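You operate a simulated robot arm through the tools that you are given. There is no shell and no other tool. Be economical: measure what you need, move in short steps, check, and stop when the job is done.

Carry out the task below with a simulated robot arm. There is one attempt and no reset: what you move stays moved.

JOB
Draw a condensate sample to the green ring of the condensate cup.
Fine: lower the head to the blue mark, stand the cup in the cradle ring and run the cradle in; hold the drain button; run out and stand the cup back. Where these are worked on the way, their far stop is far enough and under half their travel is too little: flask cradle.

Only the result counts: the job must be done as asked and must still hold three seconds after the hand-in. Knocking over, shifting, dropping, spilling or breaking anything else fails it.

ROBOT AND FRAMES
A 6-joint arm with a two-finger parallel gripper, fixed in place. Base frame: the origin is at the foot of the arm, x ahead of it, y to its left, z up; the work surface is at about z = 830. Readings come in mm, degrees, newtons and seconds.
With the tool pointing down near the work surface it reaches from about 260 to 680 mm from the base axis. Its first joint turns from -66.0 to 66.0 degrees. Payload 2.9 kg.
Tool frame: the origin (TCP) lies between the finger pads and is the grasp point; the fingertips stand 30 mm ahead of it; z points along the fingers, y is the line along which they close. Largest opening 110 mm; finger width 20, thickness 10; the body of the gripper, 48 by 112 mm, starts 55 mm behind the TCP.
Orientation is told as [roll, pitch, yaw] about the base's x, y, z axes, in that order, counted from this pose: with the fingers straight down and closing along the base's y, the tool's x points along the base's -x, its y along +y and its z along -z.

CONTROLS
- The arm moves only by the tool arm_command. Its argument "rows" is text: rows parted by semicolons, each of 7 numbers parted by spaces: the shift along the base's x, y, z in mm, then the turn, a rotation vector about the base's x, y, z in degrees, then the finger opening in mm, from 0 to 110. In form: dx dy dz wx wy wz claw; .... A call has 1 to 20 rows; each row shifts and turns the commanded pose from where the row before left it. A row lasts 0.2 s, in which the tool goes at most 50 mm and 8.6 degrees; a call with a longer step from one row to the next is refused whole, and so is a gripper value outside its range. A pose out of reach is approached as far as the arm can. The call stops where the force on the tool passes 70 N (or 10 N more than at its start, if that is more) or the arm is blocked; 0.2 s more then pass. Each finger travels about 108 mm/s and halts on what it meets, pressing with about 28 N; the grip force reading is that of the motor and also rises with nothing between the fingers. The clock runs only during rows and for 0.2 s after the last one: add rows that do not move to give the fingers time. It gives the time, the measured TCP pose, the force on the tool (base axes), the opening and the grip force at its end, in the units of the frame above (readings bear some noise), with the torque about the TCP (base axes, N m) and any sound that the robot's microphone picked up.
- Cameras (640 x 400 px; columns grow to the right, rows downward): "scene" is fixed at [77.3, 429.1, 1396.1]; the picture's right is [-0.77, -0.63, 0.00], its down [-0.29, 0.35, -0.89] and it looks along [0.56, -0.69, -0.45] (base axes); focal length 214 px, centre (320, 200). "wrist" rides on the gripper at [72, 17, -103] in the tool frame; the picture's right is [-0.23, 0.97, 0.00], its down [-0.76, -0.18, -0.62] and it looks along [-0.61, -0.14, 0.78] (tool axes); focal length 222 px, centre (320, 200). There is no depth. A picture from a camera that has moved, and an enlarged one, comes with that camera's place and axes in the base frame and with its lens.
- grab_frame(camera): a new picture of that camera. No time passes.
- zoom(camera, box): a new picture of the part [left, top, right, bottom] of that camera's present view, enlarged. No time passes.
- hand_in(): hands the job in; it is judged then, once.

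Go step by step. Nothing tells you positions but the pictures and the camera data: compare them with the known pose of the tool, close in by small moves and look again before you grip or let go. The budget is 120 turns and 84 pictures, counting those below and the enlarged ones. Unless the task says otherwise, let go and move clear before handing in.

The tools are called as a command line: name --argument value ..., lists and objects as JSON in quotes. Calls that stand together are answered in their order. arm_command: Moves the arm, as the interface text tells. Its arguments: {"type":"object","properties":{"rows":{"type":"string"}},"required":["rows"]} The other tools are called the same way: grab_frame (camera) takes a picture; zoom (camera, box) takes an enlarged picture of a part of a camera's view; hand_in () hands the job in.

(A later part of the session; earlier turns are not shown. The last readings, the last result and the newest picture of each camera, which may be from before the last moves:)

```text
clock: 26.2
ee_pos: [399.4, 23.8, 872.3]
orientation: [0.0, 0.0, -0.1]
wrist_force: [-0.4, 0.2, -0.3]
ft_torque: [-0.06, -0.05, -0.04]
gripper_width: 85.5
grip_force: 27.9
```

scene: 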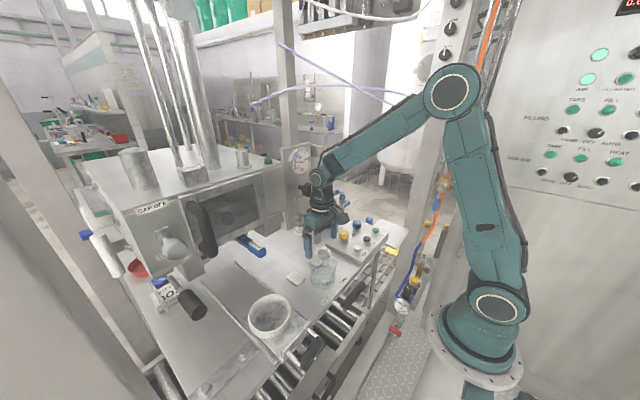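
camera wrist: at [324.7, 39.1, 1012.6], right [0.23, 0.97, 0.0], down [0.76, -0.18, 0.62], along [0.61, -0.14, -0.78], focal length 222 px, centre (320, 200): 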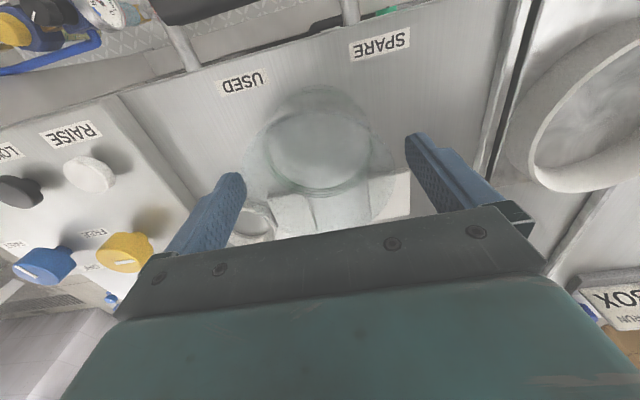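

The grip holds (cup is 85.5 wide), with home TCP at about (399,23.8,872.3). Lifting, then moving toward the cradle in steps.

arm_command --rows "0 0 10 0 0 0 70;0 0 25 0 0 0 70;0 0 30 0 0 0 70;0 25 15 0 0 0 70;0 30 0 0 0 0 70;0 30 0 0 0 0 70;0 0 0 0 0 0 70"

grab_frame --camera "wrist"

grab_frame --camera "scene"

```text
clock: 27.8
ee_pos: [399.0, 108.7, 952.3]
orientation: [-0.1, 0.0, 0.0]
wrist_force: [0.4, -0.2, -0.6]
ft_torque: [-0.01, -0.03, 0.02]
gripper_width: 85.6
grip_force: 27.7
```

```text
33 pictures are left
camera wrist: at [326.4, 125.8, 1055.6], right [0.23, 0.97, 0.0], down [0.76, -0.18, 0.62], along [0.61, -0.14, -0.78], focal length 222 px, centre (320, 200)
```

wrist: 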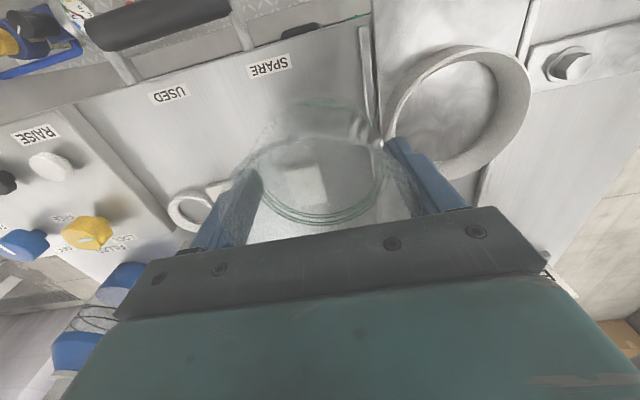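

```text
32 pictures are left
```

scene: 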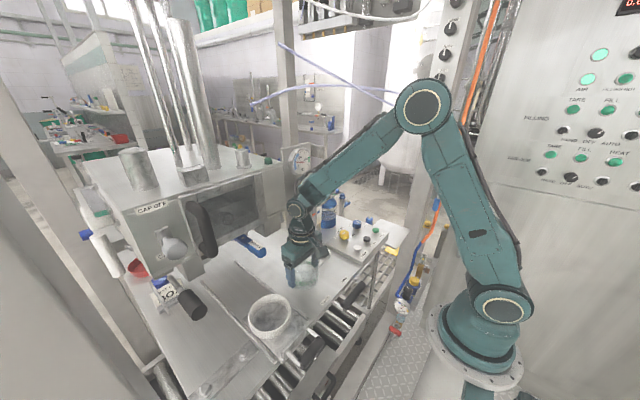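

zoom --camera "wrist" --box '[370, 20, 550, 200]'

zoom --camera "scene" --box '[225, 270, 315, 370]'

```text
2.22 times, centred on (460, 110) of wrist
camera zoom: at [326.4, 125.8, 1055.6], right [0.23, 0.97, 0.0], down [0.76, -0.18, 0.62], along [0.61, -0.14, -0.78], focal length 494 px, centre (9, 400)
```

zoom: 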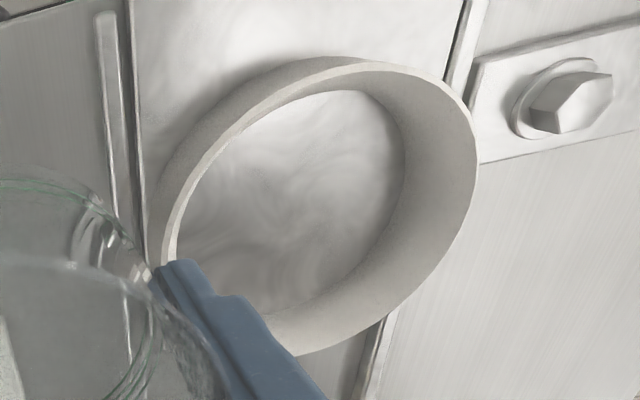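

```text
4.00 times, centred on (270, 320) of scene
camera zoom: at [77.3, 429.2, 1396.0], right [-0.77, -0.63, 0.0], down [-0.29, 0.35, -0.89], along [0.56, -0.69, -0.45], focal length 858 px, centre (520, -280)
```

zoom: 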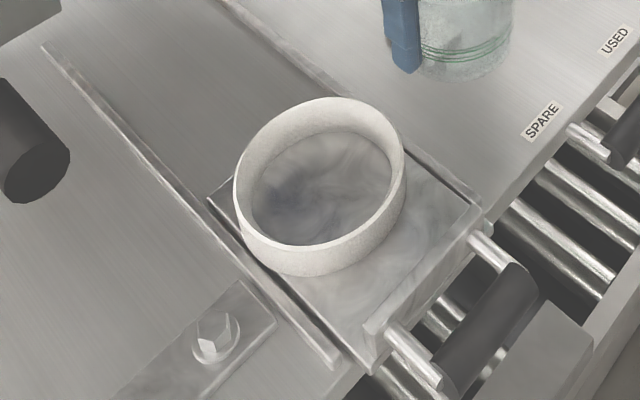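

The ring's bore (about 103) is too narrow for cup plus fingers, so I need to grip the cup higher. I'll set it back exactly at home and re-grip near the rim.

arm_command --rows "0 -30 0 0 0 0 70;0 -30 0 0 0 0 70;0 -25 -15 0 0 0 70;0 0 -30 0 0 0 70;0 0 -20 0 0 0 70;0 0 -10 0 0 0 70;0 0 -4 0 0 0 70;0 0 -1 0 0 0 70;0 0 0 0 0 0 70"

```text
clock: 29.8
ee_pos: [398.5, 21.7, 872.8]
orientation: [-0.1, 0.1, 0.0]
wrist_force: [-1.2, -0.1, 4.3]
ft_torque: [0.0, 0.04, -0.03]
gripper_width: 85.0
grip_force: 27.6
```

Cup is back on the table. Opening, rising 34 mm and re-gripping.

arm_command --rows "0 0 0 0 0 0 95;0 0 0 0 0 0 108;0 0 0 0 0 0 108;0 0 17 0 0 0 108;0 0 17 0 0 0 108;0 0 0 0 0 0 108;0 0 0 0 0 0 95;0 0 0 0 0 0 88;0 0 0 0 0 0 82;0 0 0 0 0 0 74;0 0 0 0 0 0 70;0 0 0 0 0 0 70"

zoom --camera "scene" --box '[280, 210, 360, 300]'

```text
clock: 32.4
ee_pos: [400.1, 22.8, 906.2]
orientation: [-0.2, 0.0, -0.1]
wrist_force: [-0.5, -0.1, 3.4]
ft_torque: [0.03, 0.03, -0.03]
gripper_width: 85.5
grip_force: 28.5
```

```text
4.44 times, centred on (320, 255) of scene
camera zoom: at [77.3, 429.1, 1396.1], right [-0.77, -0.63, 0.0], down [-0.29, 0.35, -0.89], along [0.56, -0.69, -0.45], focal length 953 px, centre (320, -44)
```

zoom: 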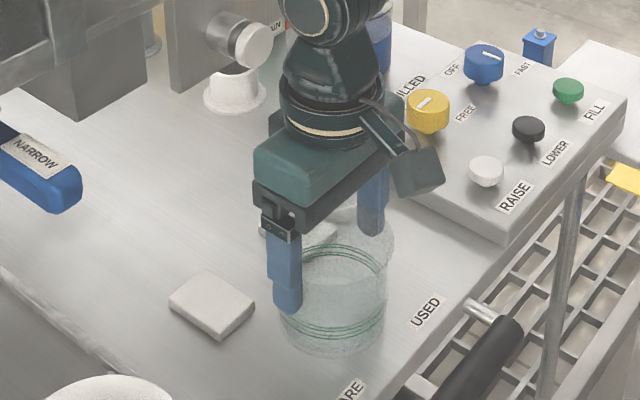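

Good grip near the rim. Lifting 60 mm and carrying toward the ring at about (412,224).

arm_command --rows "0 0 10 0 0 0 70;0 0 25 0 0 0 70;0 0 25 0 0 0 70;0 25 0 0 0 0 70;0 30 0 0 0 0 70;0 30 0 0 0 0 70;0 30 0 0 0 0 70;0 30 0 0 0 0 70;4 25 0 0 0 0 70;4 15 0 0 0 0 70;0 0 0 0 0 0 70"

grab_frame --camera "scene"

zoom --camera "wrist" --box '[200, 0, 460, 220]'

```text
clock: 34.8
ee_pos: [407.3, 206.3, 967.2]
orientation: [0.0, 0.0, -0.1]
wrist_force: [-0.2, -0.2, -0.7]
ft_torque: [-0.02, 0.02, -0.01]
gripper_width: 85.4
grip_force: 28.2
```

```text
28 pictures are left
```

scene: 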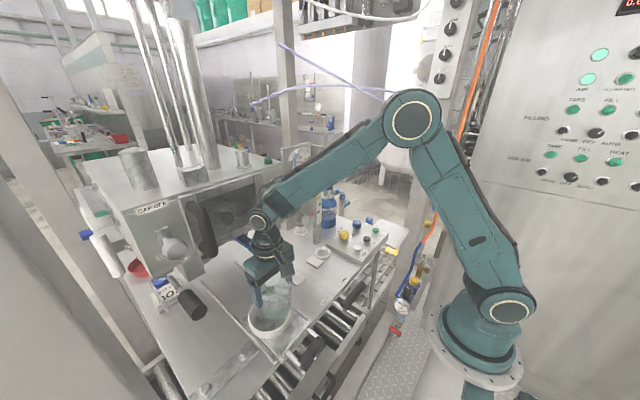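

```text
1.82 times, centred on (330, 110) of wrist
camera zoom: at [335.6, 224.4, 1069.8], right [0.23, 0.97, 0.0], down [0.76, -0.18, 0.62], along [0.61, -0.14, -0.78], focal length 404 px, centre (302, 364)
```

zoom: 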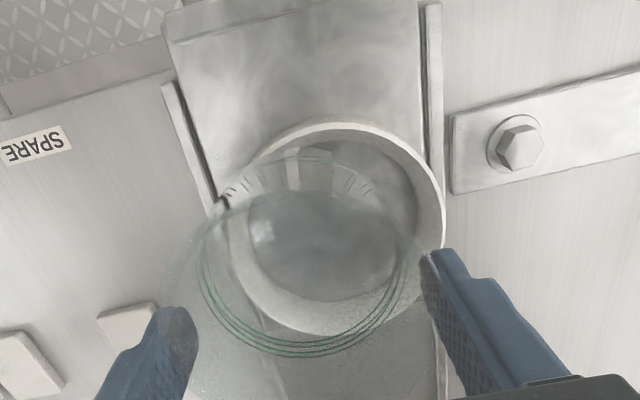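

Ring centre refined to about (414,222). Aligning, then lowering slowly.

arm_command --rows "3 8 0 0 0 0 70;3 8 0 0 0 0 70;0 0 -5 0 0 0 70;0 0 0 0 0 0 70"

zoom --camera "wrist" --box '[200, 0, 460, 220]'

zoom --camera "scene" --box '[215, 220, 325, 350]'

```text
clock: 35.8
ee_pos: [413.8, 222.7, 960.7]
orientation: [-0.1, 0.1, -0.1]
wrist_force: [0.6, 1.3, -0.4]
ft_torque: [-0.03, 0.0, -0.02]
gripper_width: 85.2
grip_force: 27.5
```

```text
1.82 times, centred on (330, 110) of wrist
camera zoom: at [341.6, 240.2, 1064.8], right [0.23, 0.97, 0.0], down [0.76, -0.18, 0.62], along [0.61, -0.14, -0.78], focal length 404 px, centre (302, 364)
```

zoom: 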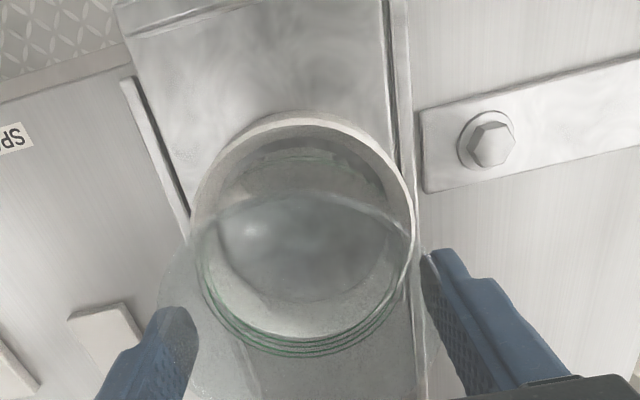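

```text
3.08 times, centred on (270, 285) of scene
camera zoom: at [77.3, 429.1, 1396.0], right [-0.77, -0.63, 0.0], down [-0.29, 0.35, -0.89], along [0.56, -0.69, -0.45], focal length 660 px, centre (474, -62)
```

zoom: 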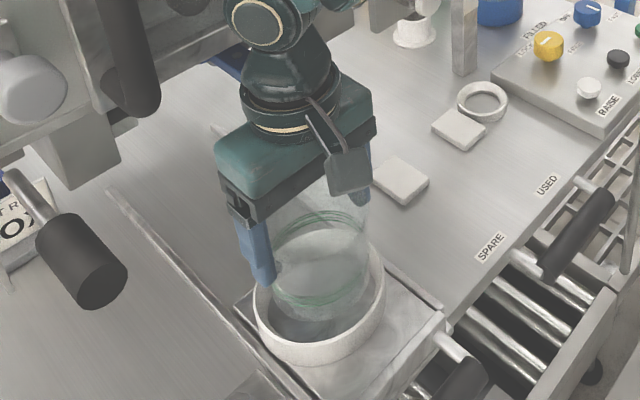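

zoom --camera "scene" --box '[250, 275, 290, 345]'

```text
5.71 times, centred on (270, 310) of scene
camera zoom: at [77.3, 429.1, 1396.0], right [-0.77, -0.63, 0.0], down [-0.29, 0.35, -0.89], along [0.56, -0.69, -0.45], focal length 1226 px, centre (606, -429)
```

zoom: 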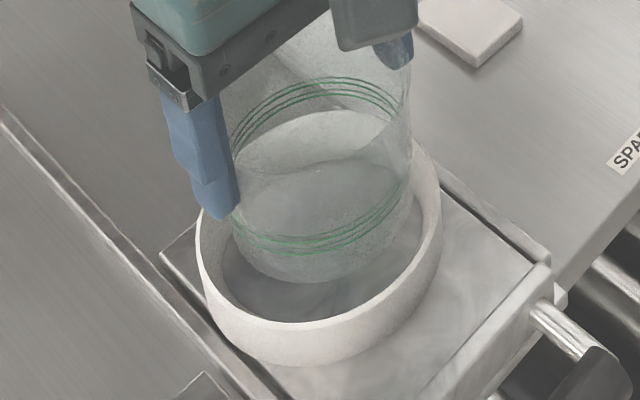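

A small +3,+2 correction, then down stepwise.

arm_command --rows "3 2 0 0 0 0 70;0 0 -8 0 0 0 70;0 0 -8 0 0 0 70;0 0 -6 0 0 0 70;0 0 -6 0 0 0 70;0 0 0 0 0 0 70"

zoom --camera "scene" --box '[250, 275, 290, 345]'

```text
clock: 37.2
ee_pos: [416.0, 226.1, 933.7]
orientation: [-0.1, -0.1, -0.1]
wrist_force: [-0.1, -0.1, -1.1]
ft_torque: [-0.02, 0.03, 0.0]
gripper_width: 84.8
grip_force: 28.1
```

```text
5.71 times, centred on (270, 310) of scene
camera zoom: at [77.3, 429.1, 1396.0], right [-0.77, -0.63, 0.0], down [-0.29, 0.35, -0.89], along [0.56, -0.69, -0.45], focal length 1226 px, centre (606, -429)
```

zoom: 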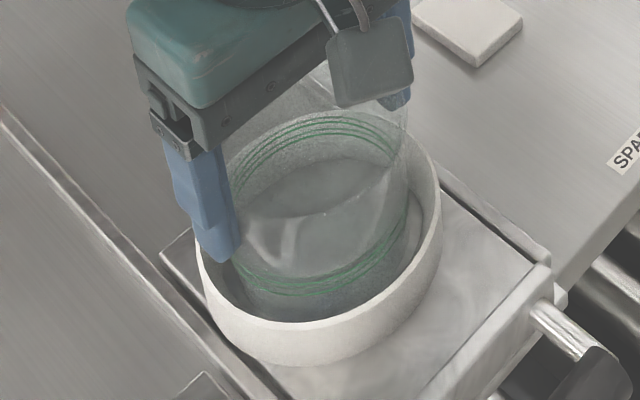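

It's inside the ring with even clearance. Lowering to contact.

arm_command --rows "0 0 -5 0 0 0 70;0 0 -5 0 0 0 70;0 0 -3 0 0 0 70;0 0 -2 0 0 0 70"

```text
clock: 38.2
ee_pos: [417.0, 225.6, 920.0]
orientation: [0.0, -0.1, -0.1]
wrist_force: [-2.0, -0.5, 9.7]
ft_torque: [-0.04, 0.17, -0.08]
gripper_width: 85.0
grip_force: 28.2
```

Contact: the cup stands on the cradle floor. Releasing and rising.

arm_command --rows "0 0 0 0 0 0 95;0 0 0 0 0 0 106;0 0 0 0 0 0 106;-2 0 20 0 0 0 106;-5 0 25 0 0 0 106;-10 0 10 0 0 0 106;0 0 0 0 0 0 106"

zoom --camera "scene" --box '[200, 220, 340, 380]'

```text
clock: 39.8
ee_pos: [399.0, 224.4, 973.0]
orientation: [-0.1, 0.0, -0.1]
wrist_force: [-0.6, -0.3, -0.9]
ft_torque: [0.02, -0.01, 0.02]
gripper_width: 106.1
grip_force: 0.1
```

```text
2.50 times, centred on (270, 300) of scene
camera zoom: at [77.3, 429.1, 1396.1], right [-0.77, -0.63, 0.0], down [-0.29, 0.35, -0.89], along [0.56, -0.69, -0.45], focal length 536 px, centre (445, -50)
```

zoom: 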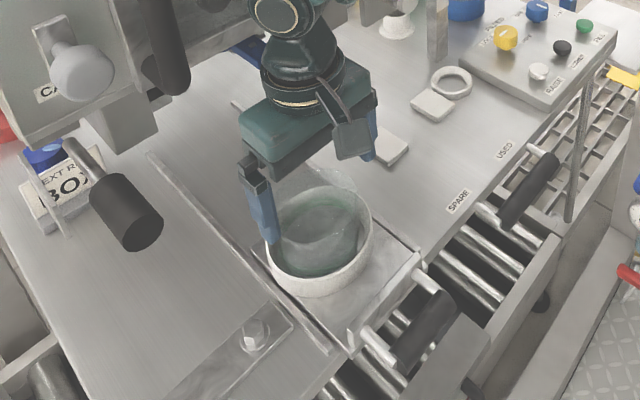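

The cup is standing in the ring. Next I push the cradle by putting closed fingertips into the gap between the handle bar (x≈276) and the plate edge (x≈320), so I'll hover there first.

arm_command --rows "-30 0 0 0 0 0 70;-30 0 0 0 0 0 40;-30 0 0 0 0 0 10;-8 0 0 0 0 0 0;0 0 -30 0 0 0 0;0 0 -20 0 0 0 0;0 0 0 0 0 0 0"

zoom --camera "wrist" --box '[200, 20, 440, 220]'

zoom --camera "scene" --box '[230, 270, 350, 380]'

```text
clock: 41.4
ee_pos: [300.7, 224.3, 922.8]
orientation: [0.0, 0.1, -0.1]
wrist_force: [0.1, 0.3, 0.9]
ft_torque: [-0.01, -0.02, -0.03]
gripper_width: 0.0
grip_force: 28.4
```

```text
2.00 times, centred on (320, 120) of wrist
camera zoom: at [229.4, 242.1, 1026.8], right [0.23, 0.97, 0.0], down [0.76, -0.18, 0.62], along [0.61, -0.14, -0.78], focal length 444 px, centre (320, 360)
```

zoom: 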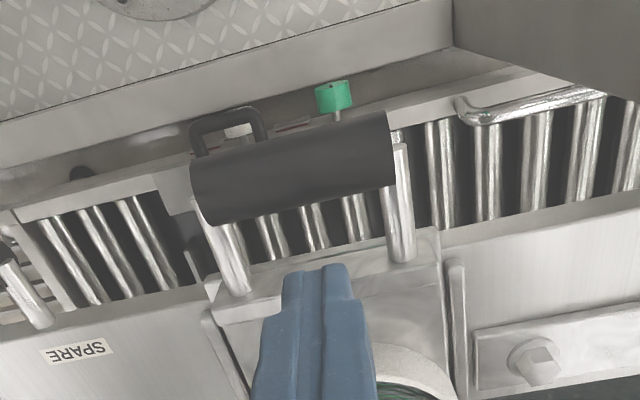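

```text
3.64 times, centred on (290, 325) of scene
camera zoom: at [77.3, 429.1, 1396.1], right [-0.77, -0.63, 0.0], down [-0.29, 0.35, -0.89], along [0.56, -0.69, -0.45], focal length 780 px, centre (429, -254)
```

zoom: 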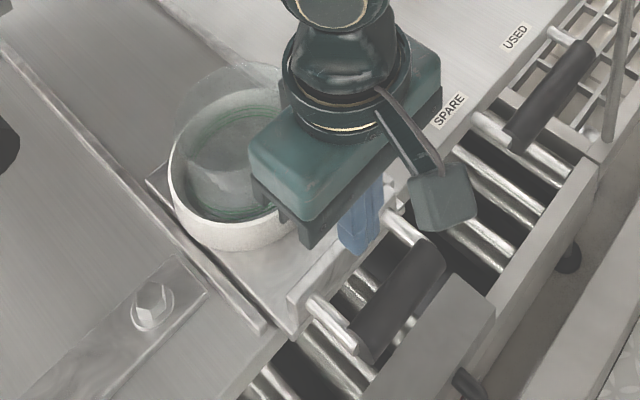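

The gap runs roughly x 290–316 and the 20 mm fingertips fit centred at about 303. Lowering in small steps while watching force.

arm_command --rows "2 0 -15 0 0 0 0;0 0 -10 0 0 0 0;0 0 -6 0 0 0 0;0 0 -6 0 0 0 0;0 0 -4 0 0 0 0"

zoom --camera "scene" --box '[250, 280, 330, 370]'

```text
clock: 42.6
ee_pos: [301.9, 225.6, 882.9]
orientation: [-0.1, 0.0, 0.0]
wrist_force: [0.2, -0.5, 0.8]
ft_torque: [0.02, -0.02, 0.0]
gripper_width: 0.0
grip_force: 27.9
```

```text
4.44 times, centred on (290, 325) of scene
camera zoom: at [77.3, 429.1, 1396.1], right [-0.77, -0.63, 0.0], down [-0.29, 0.35, -0.89], along [0.56, -0.69, -0.45], focal length 953 px, centre (453, -356)
```

zoom: 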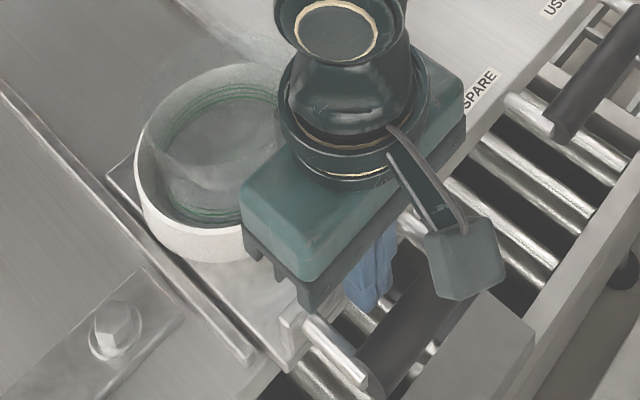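

arm_command --rows "0 0 -4 0 0 0 0;0 0 -4 0 0 0 0;0 0 -4 0 0 0 0;4 0 0 0 0 0 0;4 0 0 0 0 0 0;4 0 0 0 0 0 0"

```text
clock: 44.0
ee_pos: [315.7, 225.2, 870.8]
orientation: [0.0, 0.1, 0.0]
wrist_force: [-2.9, -0.3, -1.0]
ft_torque: [0.0, 0.02, 0.0]
gripper_width: 0.0
grip_force: 27.8
```

Contact with the plate edge. Pushing slowly.

arm_command --rows "4 0 0 0 0 0 0;5 0 0 0 0 0 0;6 0 0 0 0 0 0;6 0 0 0 0 0 0;6 0 0 0 0 0 0;6 0 0 0 0 0 0;6 0 0 0 0 0 0;6 0 0 0 0 0 0;5 0 0 0 0 0 0;4 0 0 0 0 0 0;0 0 0 0 0 0 0"

grab_frame --camera "scene"

```text
clock: 46.4
ee_pos: [370.7, 225.5, 870.9]
orientation: [0.0, 0.0, -0.2]
wrist_force: [-3.1, -0.8, -0.6]
ft_torque: [-0.02, 0.08, -0.01]
gripper_width: 0.0
grip_force: 27.9
```

```text
18 pictures are left
```

scene: 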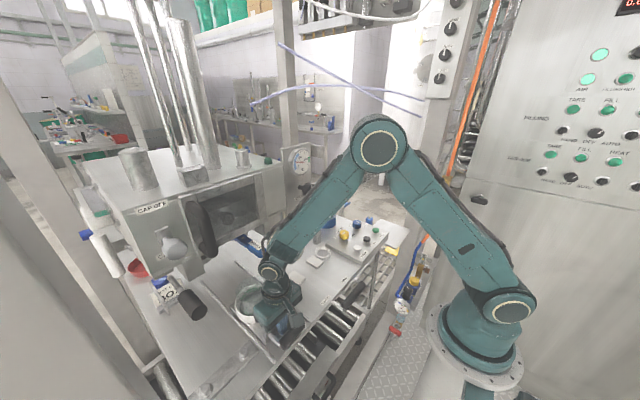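

Working smoothly. I continue pushing while tilting the tool back 35° so the wrist stays clear of the head.

arm_command --rows "2 0 0 0 -5 0 0;3 0 0 0 -5 0 0;3 0 -1 0 -5 0 0;3 0 -1 0 -5 0 0;3 0 -1 0 -5 0 0;3 0 -1 0 -5 0 0;3 0 -1 0 -5 0 0;6 0 0 0 0 0 0;6 0 0 0 0 0 0;6 0 0 0 0 0 0;6 0 0 0 0 0 0;6 0 0 0 0 0 0;4 0 0 0 0 0 0;0 0 0 0 0 0 0"

grab_frame --camera "scene"

```text
clock: 47.9
ee_pos: [382.1, 226.5, 868.8]
orientation: [0.0, -28.8, -0.4]
wrist_force: [-0.7, -3.7, 38.1]
ft_torque: [0.03, 9.95, 0.29]
gripper_width: 0.0
grip_force: 27.9
stopped in row 7: the force on the tool passed its limit at 87 N (the readings are from after the stop); the commanded pose is now the measured one
```

```text
17 pictures are left
```

scene: 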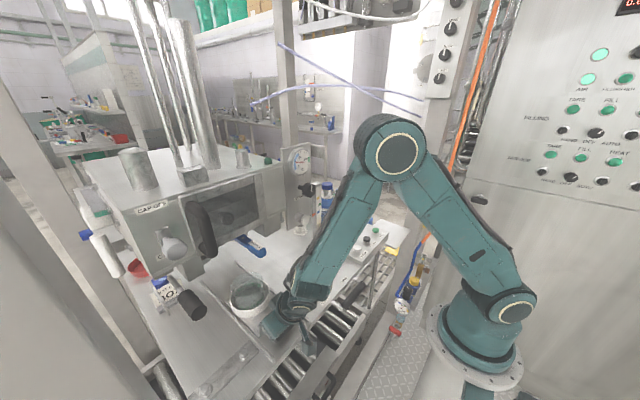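

The tilted fingers jammed between bar and lip. I'll relax the tilt and lift out, then push on the bar's rear side instead.

arm_command --rows "0 0 0 0 3 0 0;0 0 0 0 4 0 0;0 0 0 0 5 0 0;0 0 0 0 5 0 0;0 0 0 0 0 0 0"

```text
clock: 49.0
ee_pos: [383.2, 226.4, 868.5]
orientation: [-0.1, -12.0, -0.2]
wrist_force: [-0.2, 0.0, 0.4]
ft_torque: [-0.02, -0.06, -0.01]
gripper_width: 0.1
grip_force: 28.5
```

Free again. Continuing the push with only 12° tilt.

arm_command --rows "5 0 0 0 0 0 0;6 0 0 0 0 0 0;6 0 0 0 0 0 0;6 0 0 0 0 0 0;6 0 0 0 0 0 0;6 0 0 0 0 0 0;6 0 0 0 0 0 0;6 0 0 0 0 0 0;6 0 0 0 0 0 0;4 0 0 0 0 0 0;2 0 0 0 0 0 0;0 0 0 0 0 0 0"

grab_frame --camera "scene"

```text
clock: 51.6
ee_pos: [442.4, 225.3, 868.1]
orientation: [0.0, -12.2, -0.2]
wrist_force: [-3.2, 0.7, -0.5]
ft_torque: [0.06, 0.1, 0.01]
gripper_width: 0.0
grip_force: 28.2
```

```text
16 pictures are left
```

scene: 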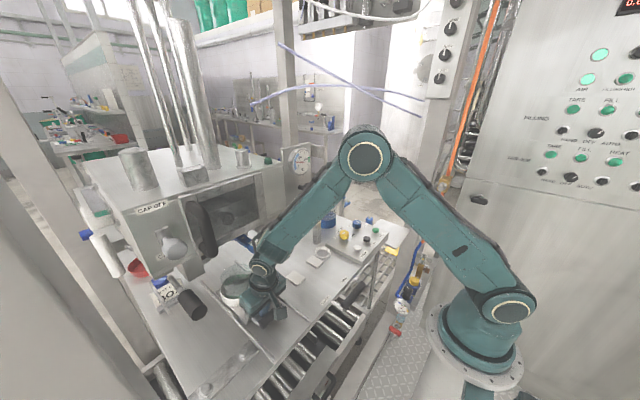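

The cradle is in by about 132 mm. I lift out, back off and tilt to push the bar from behind.

arm_command --rows "-2 0 0 0 0 0 0;-4 0 20 0 0 0 0;-4 0 24 0 0 0 0;-20 0 6 0 0 0 0;-25 0 0 0 0 0 0;-20 0 0 0 -8 0 0;-8 0 0 0 -8 0 0;0 0 0 0 -8 0 0;0 0 0 0 -8 0 0;0 0 0 0 0 0 0"

zoom --camera "scene" --box '[200, 220, 320, 350]'

```text
clock: 53.9
ee_pos: [359.8, 226.7, 918.7]
orientation: [0.1, -44.3, -0.2]
wrist_force: [0.3, -0.4, -0.6]
ft_torque: [0.04, -0.02, -0.03]
gripper_width: 0.1
grip_force: 27.9
```

```text
3.08 times, centred on (260, 285) of scene
camera zoom: at [77.3, 429.1, 1396.1], right [-0.77, -0.63, 0.0], down [-0.29, 0.35, -0.89], along [0.56, -0.69, -0.45], focal length 660 px, centre (505, -62)
```

zoom: 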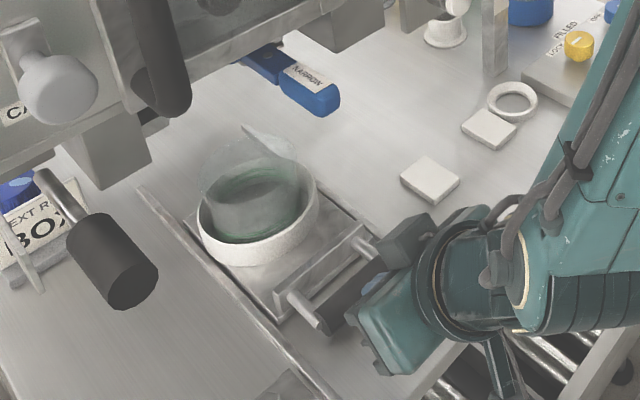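

arm_command --rows "-8 0 -15 0 0 0 0;0 0 -15 0 0 0 0;0 0 -12 0 0 0 0;5 0 0 0 0 0 0;5 0 0 0 0 0 0;5 0 0 0 0 0 0;5 0 0 0 0 0 0;5 0 0 0 0 0 0;0 0 0 0 0 0 0"

zoom --camera "scene" --box '[200, 220, 320, 350]'

```text
clock: 55.9
ee_pos: [377.6, 224.4, 875.8]
orientation: [0.1, -44.2, -0.3]
wrist_force: [1.1, 0.4, -0.2]
ft_torque: [-0.01, 0.0, 0.02]
gripper_width: 0.0
grip_force: 27.7
```

```text
3.08 times, centred on (260, 285) of scene
camera zoom: at [77.3, 429.1, 1396.1], right [-0.77, -0.63, 0.0], down [-0.29, 0.35, -0.89], along [0.56, -0.69, -0.45], focal length 660 px, centre (505, -62)
```

zoom: 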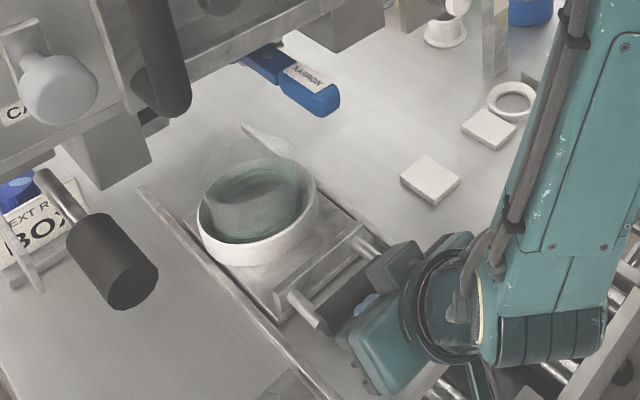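

Fingertips are just behind the bar. Pushing on.

arm_command --rows "4 0 0 0 0 0 0;4 0 0 0 0 0 0;4 0 0 0 0 0 0;4 0 0 0 0 0 0;5 0 0 0 0 0 0;5 0 0 0 0 0 0;5 0 0 0 0 0 0;5 0 0 0 0 0 0;5 0 0 0 0 0 0;5 0 0 0 0 0 0;5 0 0 0 0 0 0;5 0 0 0 0 0 0;4 0 0 0 0 0 0;0 0 0 0 0 0 0"

```text
clock: 58.9
ee_pos: [437.0, 226.5, 876.6]
orientation: [0.2, -44.2, -0.3]
wrist_force: [-1.6, 1.5, 0.6]
ft_torque: [0.01, -0.01, 0.0]
gripper_width: 0.2
grip_force: 27.6
```

zoom --camera "scene" --box '[200, 220, 320, 350]'

```text
3.08 times, centred on (260, 285) of scene
camera zoom: at [77.2, 429.1, 1396.1], right [-0.77, -0.63, 0.0], down [-0.29, 0.35, -0.89], along [0.56, -0.69, -0.45], focal length 660 px, centre (505, -62)
```

zoom: 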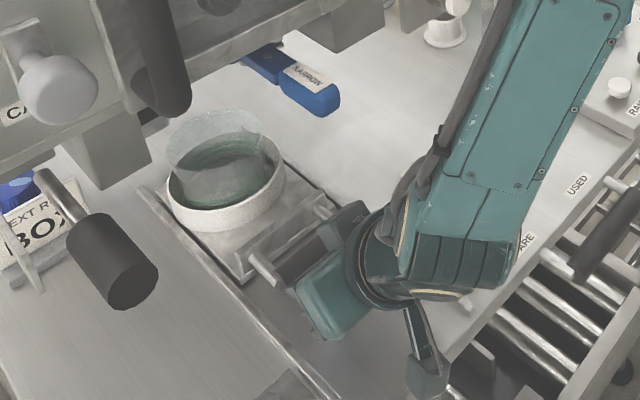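

Cup rides steadily. Continuing slowly to the far stop.

arm_command --rows "4 0 0 0 0 0 0;4 0 0 0 0 0 0;4 0 0 0 0 0 0;4 0 0 0 0 0 0;4 0 0 0 0 0 0;4 0 0 0 0 0 0;4 0 0 0 0 0 0;4 0 0 0 0 0 0;4 0 0 0 0 0 0;3 0 0 0 0 0 0;3 0 0 0 0 0 0;3 0 0 0 0 0 0;3 0 0 0 0 0 0"

```text
clock: 61.6
ee_pos: [484.4, 225.3, 876.2]
orientation: [0.0, -44.2, -0.2]
wrist_force: [-10.5, 3.1, 1.3]
ft_torque: [0.07, 0.07, 0.02]
gripper_width: 0.1
grip_force: 28.3
```

arm_command --rows "2 0 0 0 0 0 0;2 0 0 0 0 0 0"

zoom --camera "scene" --box '[160, 160, 320, 330]'

```text
clock: 62.2
ee_pos: [488.4, 225.3, 875.9]
orientation: [0.0, -44.2, -0.3]
wrist_force: [-11.3, 0.0, 5.4]
ft_torque: [0.11, 0.02, -0.05]
gripper_width: 0.0
grip_force: 27.8
```

```text
2.35 times, centred on (240, 245) of scene
camera zoom: at [76.9, 429.1, 1396.1], right [-0.77, -0.63, 0.0], down [-0.29, 0.35, -0.89], along [0.56, -0.69, -0.45], focal length 505 px, centre (508, 94)
```

zoom: 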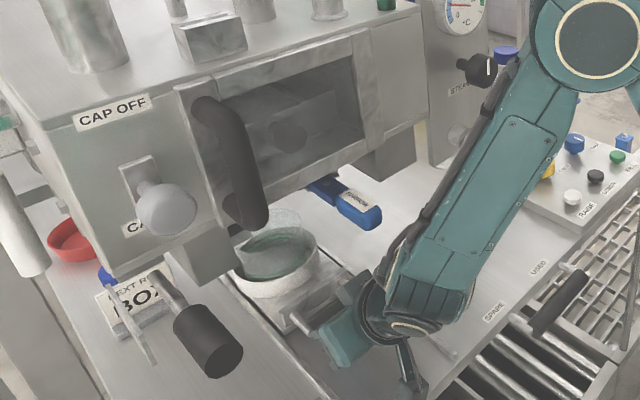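

arm_command --rows "2 0 0 0 0 0 0;2 0 0 0 0 0 0;2 0 0 0 0 0 0;2 0 0 0 0 0 0"

```text
clock: 63.2
ee_pos: [496.5, 225.8, 875.6]
orientation: [0.1, -44.2, -0.3]
wrist_force: [-11.8, -1.9, 8.0]
ft_torque: [-0.12, -0.08, 0.0]
gripper_width: 0.0
grip_force: 28.0
```

zoom --camera "scene" --box '[205, 220, 275, 300]'

```text
5.00 times, centred on (240, 260) of scene
camera zoom: at [76.9, 429.0, 1396.1], right [-0.77, -0.63, 0.0], down [-0.29, 0.35, -0.89], along [0.56, -0.69, -0.45], focal length 1072 px, centre (720, -100)
```

zoom: 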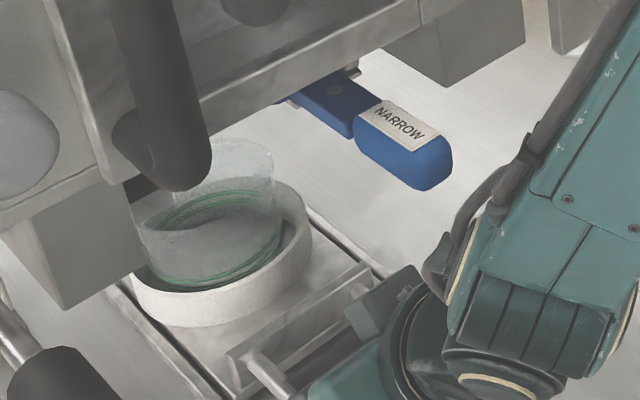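

Ring is at x≈661 with the plate at the rails' end. One last nudge to confirm the stop.

arm_command --rows "2 0 0 0 0 0 0;2 0 0 0 0 0 0;2 0 0 0 0 0 0"

```text
clock: 64.0
ee_pos: [503.4, 224.7, 876.6]
orientation: [0.1, -44.1, -0.2]
wrist_force: [-10.7, -3.7, 6.5]
ft_torque: [-0.06, -0.04, -0.11]
gripper_width: 0.0
grip_force: 28.2
```

arm_command --rows "2 0 0 0 0 0 0;2 0 0 0 0 0 0;2 0 0 0 0 0 0"

zoom --camera "scene" --box '[205, 220, 275, 300]'

```text
clock: 64.8
ee_pos: [507.6, 224.8, 875.7]
orientation: [0.1, -44.3, -0.3]
wrist_force: [-11.2, -3.0, 7.5]
ft_torque: [-0.06, -0.06, -0.12]
gripper_width: 0.0
grip_force: 28.0
```

```text
5.00 times, centred on (240, 260) of scene
camera zoom: at [76.9, 429.0, 1396.1], right [-0.77, -0.63, 0.0], down [-0.29, 0.35, -0.89], along [0.56, -0.69, -0.45], focal length 1072 px, centre (720, -100)
```

zoom: 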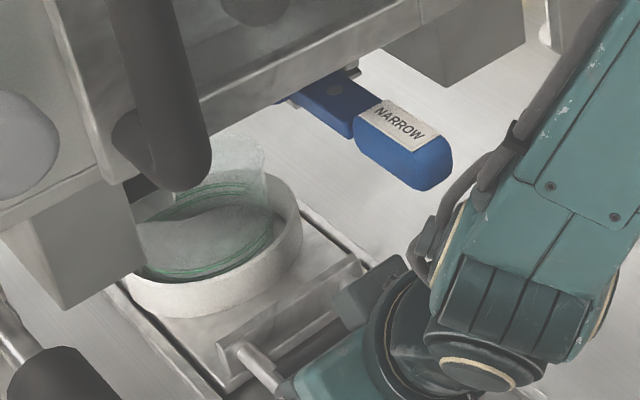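

Still advancing, and the wrist is getting near the NARROW grip, so I tilt 10° more to drop the wrist, then continue the push.

arm_command --rows "-3 0 -1 0 -4 0 0;-1 0 -1 0 -4 0 0;-1 0 -1 0 -2 0 0;3 0 0 0 0 0 0;3 0 0 0 0 0 0;3 0 0 0 0 0 0;3 0 0 0 0 0 0"

```text
clock: 66.5
ee_pos: [515.9, 225.5, 872.6]
orientation: [0.2, -54.2, -0.2]
wrist_force: [-11.5, 2.3, 5.0]
ft_torque: [-0.02, -0.04, 0.08]
gripper_width: 0.0
grip_force: 27.7
```

arm_command --rows "3 0 0 0 0 0 0;3 0 0 0 0 0 0;3 0 0 0 0 0 0;3 0 0 0 0 0 0"

zoom --camera "scene" --box '[195, 200, 285, 300]'

```text
clock: 67.5
ee_pos: [526.7, 226.8, 873.7]
orientation: [0.2, -54.2, -0.4]
wrist_force: [-10.9, 0.9, 3.9]
ft_torque: [0.02, 0.0, 0.01]
gripper_width: 0.0
grip_force: 27.5
```

```text
4.00 times, centred on (240, 250) of scene
camera zoom: at [77.0, 429.1, 1396.1], right [-0.77, -0.63, 0.0], down [-0.29, 0.35, -0.89], along [0.56, -0.69, -0.45], focal length 858 px, centre (640, 0)
```

zoom: 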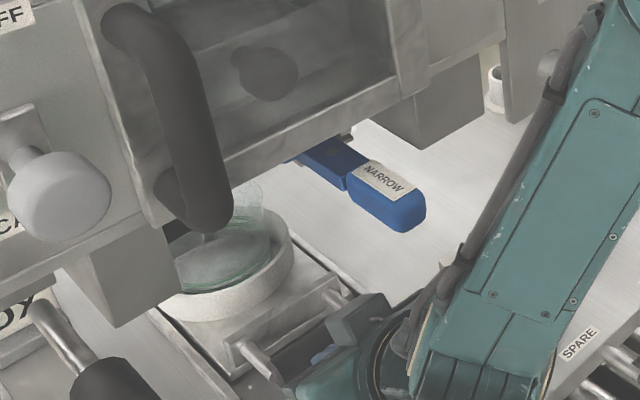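

Still advancing freely (ring x≈693). Pushing further toward the stop.

arm_command --rows "3 0 0 0 0 0 0;3 0 0 0 0 0 0;3 0 0 0 0 0 0;3 0 0 0 0 0 0;3 0 0 0 0 0 0"

```text
clock: 68.7
ee_pos: [542.6, 226.2, 873.7]
orientation: [0.2, -54.2, -0.4]
wrist_force: [-10.6, -0.8, 6.8]
ft_torque: [-0.1, -0.05, 0.01]
gripper_width: 0.1
grip_force: 28.4
```

arm_command --rows "3 0 0 0 0 0 0;3 0 0 0 0 0 0;3 0 0 0 0 0 0;3 0 0 0 0 0 0"

grab_frame --camera "scene"

```text
clock: 69.7
ee_pos: [555.4, 225.8, 873.3]
orientation: [0.2, -54.2, -0.4]
wrist_force: [-8.8, -1.4, 7.1]
ft_torque: [-0.06, -0.12, 0.02]
gripper_width: 0.0
grip_force: 27.9
```

```text
8 pictures are left
```

scene: 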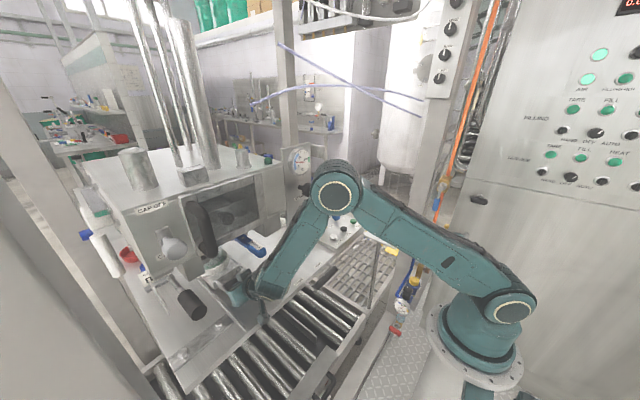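

The picture shows the bench top itself has slid about 110 mm: the cradle reached its stop near T≈184 and then took the sliding table with it. The table has its own front handle near y≈2, so I'll back off and use that to draw it back to where it was.

arm_command --rows "-10 0 0 0 0 0 0;-20 0 0 0 0 0 0;-25 0 2 0 0 0 0;-25 0 5 0 0 0 0;-25 0 10 0 0 0 0;-25 -10 15 0 0 0 0;-15 -25 15 0 8 0 0;-5 -30 15 0 8 0 0;0 -30 15 0 8 0 0;0 -30 5 0 8 0 0;0 -30 0 0 8 0 0;0 -30 0 0 8 0 0;0 -30 0 0 6.2 0 0;0 -8 0 0 0 0 0;0 0 0 0 0 0 0"

grab_frame --camera "wrist"

```text
clock: 72.8
ee_pos: [404.0, 3.9, 955.1]
orientation: [-0.1, 0.0, -0.2]
wrist_force: [-0.5, 0.3, 0.1]
ft_torque: [0.0, -0.01, 0.03]
gripper_width: 0.2
grip_force: 28.0
```

```text
7 pictures are left
camera wrist: at [332.2, 20.5, 1059.0], right [0.23, 0.97, 0.0], down [0.76, -0.18, 0.62], along [0.61, -0.14, -0.78], focal length 222 px, centre (320, 200)
```

wrist: 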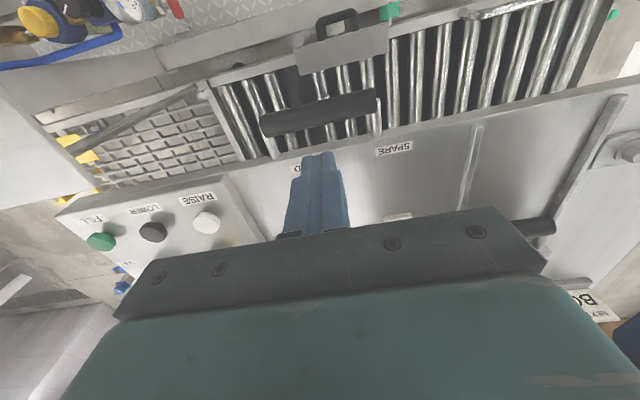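

The bench handle bar is at about (400,5) with the bench edge at about x=439; the gap centre is around 426. Hovering closer to check before lowering in.

arm_command --rows "11 0 -20 0 0 0 0;10 0 -20 0 0 0 0;0 0 -15 0 0 0 0;0 0 0 0 0 0 0"

zoom --camera "wrist" --box '[230, 60, 410, 200]'

```text
clock: 73.8
ee_pos: [425.2, 4.3, 900.4]
orientation: [0.0, 0.0, -0.2]
wrist_force: [0.2, -0.9, -0.4]
ft_torque: [0.0, 0.0, -0.01]
gripper_width: 0.0
grip_force: 28.1
```

```text
2.86 times, centred on (320, 130) of wrist
camera zoom: at [353.0, 20.0, 1003.4], right [0.23, 0.97, 0.0], down [0.76, -0.18, 0.62], along [0.61, -0.14, -0.78], focal length 635 px, centre (320, 400)
```

zoom: 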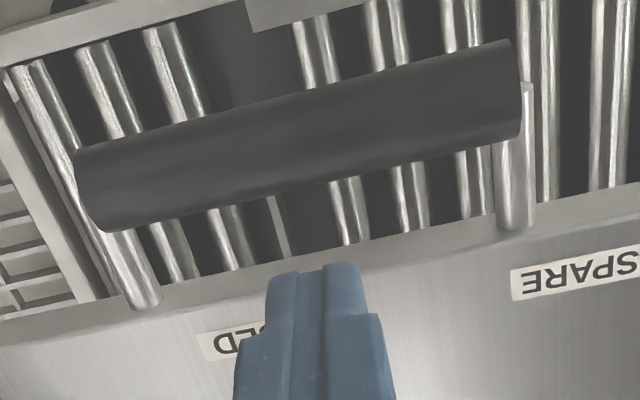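

arm_command --rows "0 0 -10 0 0 0 0;0 0 -10 0 0 0 0;0 0 -8 0 0 0 0;0 0 -4 0 0 0 0;0 0 -4 0 0 0 0"

```text
clock: 75.0
ee_pos: [425.9, 3.0, 864.5]
orientation: [-0.1, 0.1, -0.2]
wrist_force: [-0.2, 0.2, -0.3]
ft_torque: [0.04, 0.0, -0.01]
gripper_width: 0.0
grip_force: 28.3
```

arm_command --rows "0 0 -3 0 0 0 0;0 0 -3 0 0 0 0;0 0 -3 0 0 0 0"

```text
clock: 75.8
ee_pos: [425.9, 4.5, 855.1]
orientation: [-0.1, 0.0, -0.2]
wrist_force: [0.1, -0.1, 0.3]
ft_torque: [0.02, 0.03, 0.02]
gripper_width: 0.0
grip_force: 28.1
```

In the gap without contact. Going a bit deeper, then pulling back slowly.

arm_command --rows "0 0 -4 0 0 0 0;0 0 -4 0 0 0 0;-3 0 0 0 0 0 0;-3 0 0 0 0 0 0;-3 0 0 0 0 0 0;-3 0 0 0 0 0 0;-4 0 0 0 0 0 0;-4 0 0 0 0 0 0"

```text
clock: 77.7
ee_pos: [405.9, 3.6, 846.2]
orientation: [-0.1, 0.0, -0.3]
wrist_force: [10.1, -0.9, 3.1]
ft_torque: [0.04, -0.24, 0.02]
gripper_width: 0.0
grip_force: 27.7
```

Table is coming back (10 N). Pulling about 75 mm more, then comparing.

arm_command --rows "-4 0 0 0 0 0 0;-4 0 0 0 0 0 0;-4 0 0 0 0 0 0;-4 0 0 0 0 0 0;-4 0 0 0 0 0 0;-4 0 0 0 0 0 0;-4 0 0 0 0 0 0;-4 0 0 0 0 0 0;-4 0 0 0 0 0 0;-4 0 0 0 0 0 0;-4 0 0 0 0 0 0;-4 0 0 0 0 0 0;-4 0 0 0 0 0 0;-4 0 0 0 0 0 0;-4 0 0 0 0 0 0;-4 0 0 0 0 0 0;-4 0 0 0 0 0 0;-3 0 0 0 0 0 0"

zoom --camera "scene" --box '[220, 160, 420, 285]'

```text
clock: 81.5
ee_pos: [335.3, 4.0, 846.9]
orientation: [-0.1, 0.0, -0.2]
wrist_force: [11.2, -0.7, 2.5]
ft_torque: [0.04, -0.27, -0.01]
gripper_width: 0.0
grip_force: 27.9
```

```text
3.20 times, centred on (320, 222) of scene
camera zoom: at [77.5, 429.1, 1396.0], right [-0.77, -0.63, 0.0], down [-0.29, 0.35, -0.89], along [0.56, -0.69, -0.45], focal length 686 px, centre (320, 128)
```

zoom: 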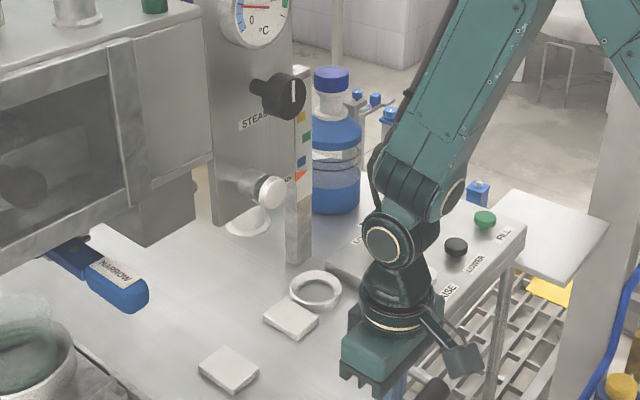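

Everything is still about 22 mm in. Pulling 20 mm more while watching for a force rise.

arm_command --rows "-4 0 0 0 0 0 0;-4 0 0 0 0 0 0;-4 0 0 0 0 0 0;-4 0 0 0 0 0 0;-3 0 0 0 0 0 0;-1 0 0 0 0 0 0"

zoom --camera "scene" --box '[220, 160, 420, 285]'

```text
clock: 82.8
ee_pos: [316.0, 2.7, 847.6]
orientation: [-0.1, -0.2, -0.3]
wrist_force: [7.7, 1.3, -1.8]
ft_torque: [0.08, -0.22, -0.01]
gripper_width: 0.2
grip_force: 28.0
```

```text
3.20 times, centred on (320, 222) of scene
camera zoom: at [77.5, 429.1, 1396.0], right [-0.77, -0.63, 0.0], down [-0.29, 0.35, -0.89], along [0.56, -0.69, -0.45], focal length 686 px, centre (320, 128)
```

zoom: 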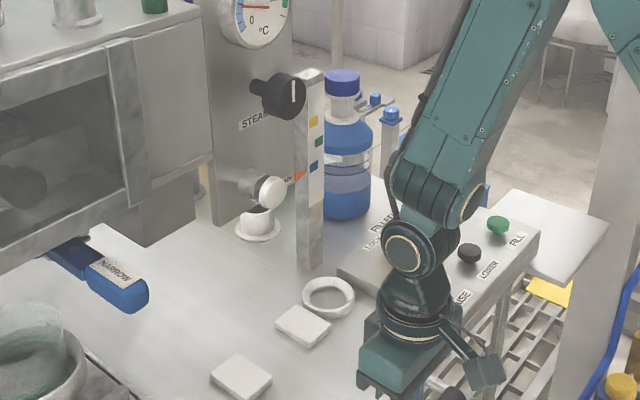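

The table matches its original position within about 1–2 mm, and the cradle is still at its inner stop. Unhooking and moving to the DRAIN button at about (492,-4,1019) with the tool tilted.

arm_command --rows "-1 0 0 0 0 0 0;2 0 0 0 0 0 0;0 0 15 0 0 0 0;0 0 30 0 0 0 0;0 0 30 0 0 0 0;20 -1 30 0 0 0 0;25 -1 30 0 -4 0 0;25 -1 20 0 -8 0 0;20 -1 15 0 -8 0 0;15 -1 10 0 -8 0 0;10 -1 2 0 -8 0 0;5 -1 0 0 -8 0 0;3 0 0 0 -8 0 0;0 0 0 0 -4 0 0;0 0 0 0 0 0 0"

```text
clock: 86.0
ee_pos: [439.1, -4.3, 1029.5]
orientation: [0.1, -55.9, -0.2]
wrist_force: [0.1, 0.4, -0.5]
ft_torque: [-0.03, -0.02, -0.01]
gripper_width: 0.0
grip_force: 27.5
```

In position. Advancing carefully to touch.

arm_command --rows "8 0 0 0 0 0 0;6 0 0 0 0 0 0;3 0 0 0 0 0 0;2 0 0 0 0 0 0"

```text
clock: 87.0
ee_pos: [457.8, -3.6, 1029.5]
orientation: [0.2, -56.0, -0.4]
wrist_force: [0.7, -0.3, -0.1]
ft_torque: [0.02, 0.01, 0.03]
gripper_width: 0.0
grip_force: 28.2
```

arm_command --rows "2 0 0 0 0 0 0;2 0 0 0 0 0 0"

```text
clock: 87.7
ee_pos: [461.4, -4.5, 1028.7]
orientation: [0.1, -55.9, -0.3]
wrist_force: [-1.5, 0.9, 0.8]
ft_torque: [0.01, 0.01, -0.02]
gripper_width: 0.1
grip_force: 27.9
```

arm_command --rows "2 0 0 0 0 0 0;2 0 0 0 0 0 0"

```text
clock: 88.2
ee_pos: [465.0, -3.7, 1028.1]
orientation: [0.2, -55.9, -0.4]
wrist_force: [-4.5, 1.0, 0.6]
ft_torque: [0.01, -0.03, 0.05]
gripper_width: 0.0
grip_force: 27.6
heard: click
```

The button clicked. Holding for under a second more, then checking the level.

arm_command --rows "1 0 0 0 0 0 0;0 0 0 0 0 0 0;0 0 0 0 0 0 0;0 0 0 0 0 0 0"

zoom --camera "scene" --box '[208, 245, 258, 305]'

```text
clock: 89.2
ee_pos: [465.9, -4.8, 1029.2]
orientation: [0.2, -55.9, -0.4]
wrist_force: [-9.7, 1.0, 0.3]
ft_torque: [-0.03, 0.03, 0.02]
gripper_width: 0.1
grip_force: 28.0
```

```text
6.67 times, centred on (233, 275) of scene
camera zoom: at [77.0, 429.2, 1396.1], right [-0.77, -0.63, 0.0], down [-0.29, 0.35, -0.89], along [0.56, -0.69, -0.45], focal length 1430 px, centre (900, -300)
```

zoom: 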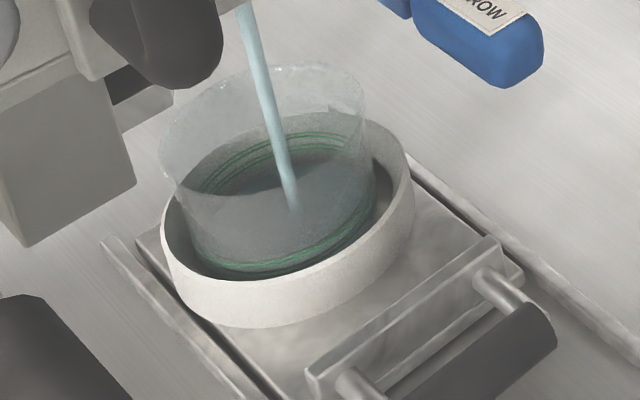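

A stream is running and the level seems a few mm below the ring. Holding 0.4 s more and looking again.

arm_command --rows "0 0 0 0 0 0 0"

zoom --camera "scene" --box '[216, 252, 246, 290]'

```text
clock: 89.7
ee_pos: [466.3, -3.8, 1030.9]
orientation: [0.2, -55.9, -0.2]
wrist_force: [-10.1, 0.3, -0.8]
ft_torque: [0.05, 0.1, -0.01]
gripper_width: 0.1
grip_force: 28.2
```

```text
10.53 times, centred on (231, 271) of scene
camera zoom: at [77.0, 429.2, 1396.1], right [-0.77, -0.63, 0.0], down [-0.29, 0.35, -0.89], along [0.56, -0.69, -0.45], focal length 2258 px, centre (1257, -547)
```

zoom: 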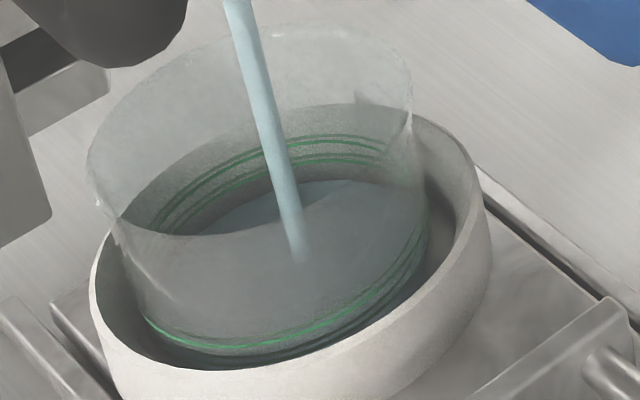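

The liquid edge on the back wall is still around 8 mm below the lower of the two green lines. Holding 1.0 s more, then using my last picture to set the final amount.

arm_command --rows "0 0 0 0 0 0 0;0 0 0 0 0 0 0;0 0 0 0 0 0 0;0 0 0 0 0 0 0"

zoom --camera "scene" --box '[216, 252, 246, 290]'

```text
clock: 90.7
ee_pos: [465.6, -3.3, 1028.8]
orientation: [0.3, -55.9, -0.3]
wrist_force: [-10.9, 0.7, -2.7]
ft_torque: [0.02, 0.22, 0.0]
gripper_width: 0.0
grip_force: 27.8
```

```text
10.53 times, centred on (231, 271) of scene
camera zoom: at [77.0, 429.2, 1396.1], right [-0.77, -0.63, 0.0], down [-0.29, 0.35, -0.89], along [0.56, -0.69, -0.45], focal length 2258 px, centre (1257, -547)
```

zoom: 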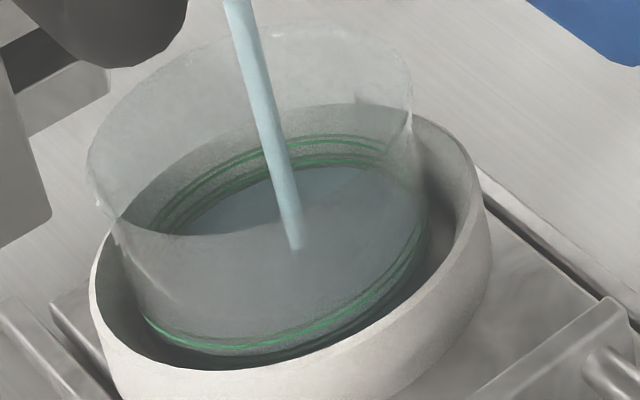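

Level rises about 14 px/s and is about 16 px short of the middle of the green band, so about 1.15 s more including the release lag. Holding 1.0 s and then backing off quickly.

arm_command --rows "0 0 0 0 0 0 0;0 0 0 0 0 0 0;0 0 0 0 0 0 0;0 0 0 0 0 0 0;0 0 0 0 0 0 0;-30 0 0 0 0 0 0;0 0 0 0 0 0 0;0 0 0 0 0 0 0"

```text
clock: 92.5
ee_pos: [436.5, -3.6, 1029.0]
orientation: [0.2, -56.2, -0.4]
wrist_force: [-0.2, 0.4, -0.3]
ft_torque: [0.0, 0.03, -0.02]
gripper_width: 0.2
grip_force: 27.9
```

Drain stopped and I'm out of pictures, so the rest goes by known positions and force. Next I move over to hook the cradle bar (center about x=485) from above with a 45° tilt.

arm_command --rows "-20 0 -20 0 4 0 0;-12 10 -25 0 4 0 0;0 25 -25 0 3 0 0;0 30 -9 0 0 0 0;0 30 0 0 0 0 0;0 30 0 0 0 0 0;0 30 0 0 0 0 0;0 30 0 0 0 0 0;0 30 0 0 0 0 0;10 14 0 0 0 0 0;0 0 0 0 0 0 0"

```text
clock: 94.8
ee_pos: [414.9, 223.7, 948.3]
orientation: [0.1, -45.0, -0.3]
wrist_force: [-0.9, -0.9, 0.5]
ft_torque: [-0.02, 0.0, 0.03]
gripper_width: 0.1
grip_force: 28.1
```

arm_command --rows "10 1 -15 0 0 0 0;15 0 -15 0 0 0 0;20 0 -3 0 0 0 0;20 0 0 0 0 0 0;15 0 0 0 0 0 0;0 0 -8 0 0 0 0;0 0 -6 0 0 0 0;0 0 0 0 0 0 0"

```text
clock: 96.7
ee_pos: [494.7, 225.9, 902.7]
orientation: [0.1, -45.0, -0.2]
wrist_force: [0.6, -0.5, 0.3]
ft_torque: [0.02, 0.0, -0.02]
gripper_width: 0.1
grip_force: 27.7
```

Descending gently to hook depth.

arm_command --rows "0 0 -5 0 0 0 0;0 0 -5 0 0 0 0;0 0 -4 0 0 0 0;0 0 -4 0 0 0 0"

```text
clock: 97.7
ee_pos: [493.8, 226.3, 885.4]
orientation: [0.1, -45.1, -0.3]
wrist_force: [-0.6, -0.6, 0.7]
ft_torque: [-0.01, 0.01, 0.03]
gripper_width: 0.0
grip_force: 28.0
```

arm_command --rows "0 0 -3 0 0 0 0;0 0 -3 0 0 0 0;0 0 -2 0 0 0 0"

```text
clock: 98.5
ee_pos: [495.5, 225.6, 876.2]
orientation: [0.1, -45.1, -0.3]
wrist_force: [0.7, 0.3, 0.7]
ft_torque: [-0.02, 0.01, -0.01]
gripper_width: 0.0
grip_force: 27.6
```

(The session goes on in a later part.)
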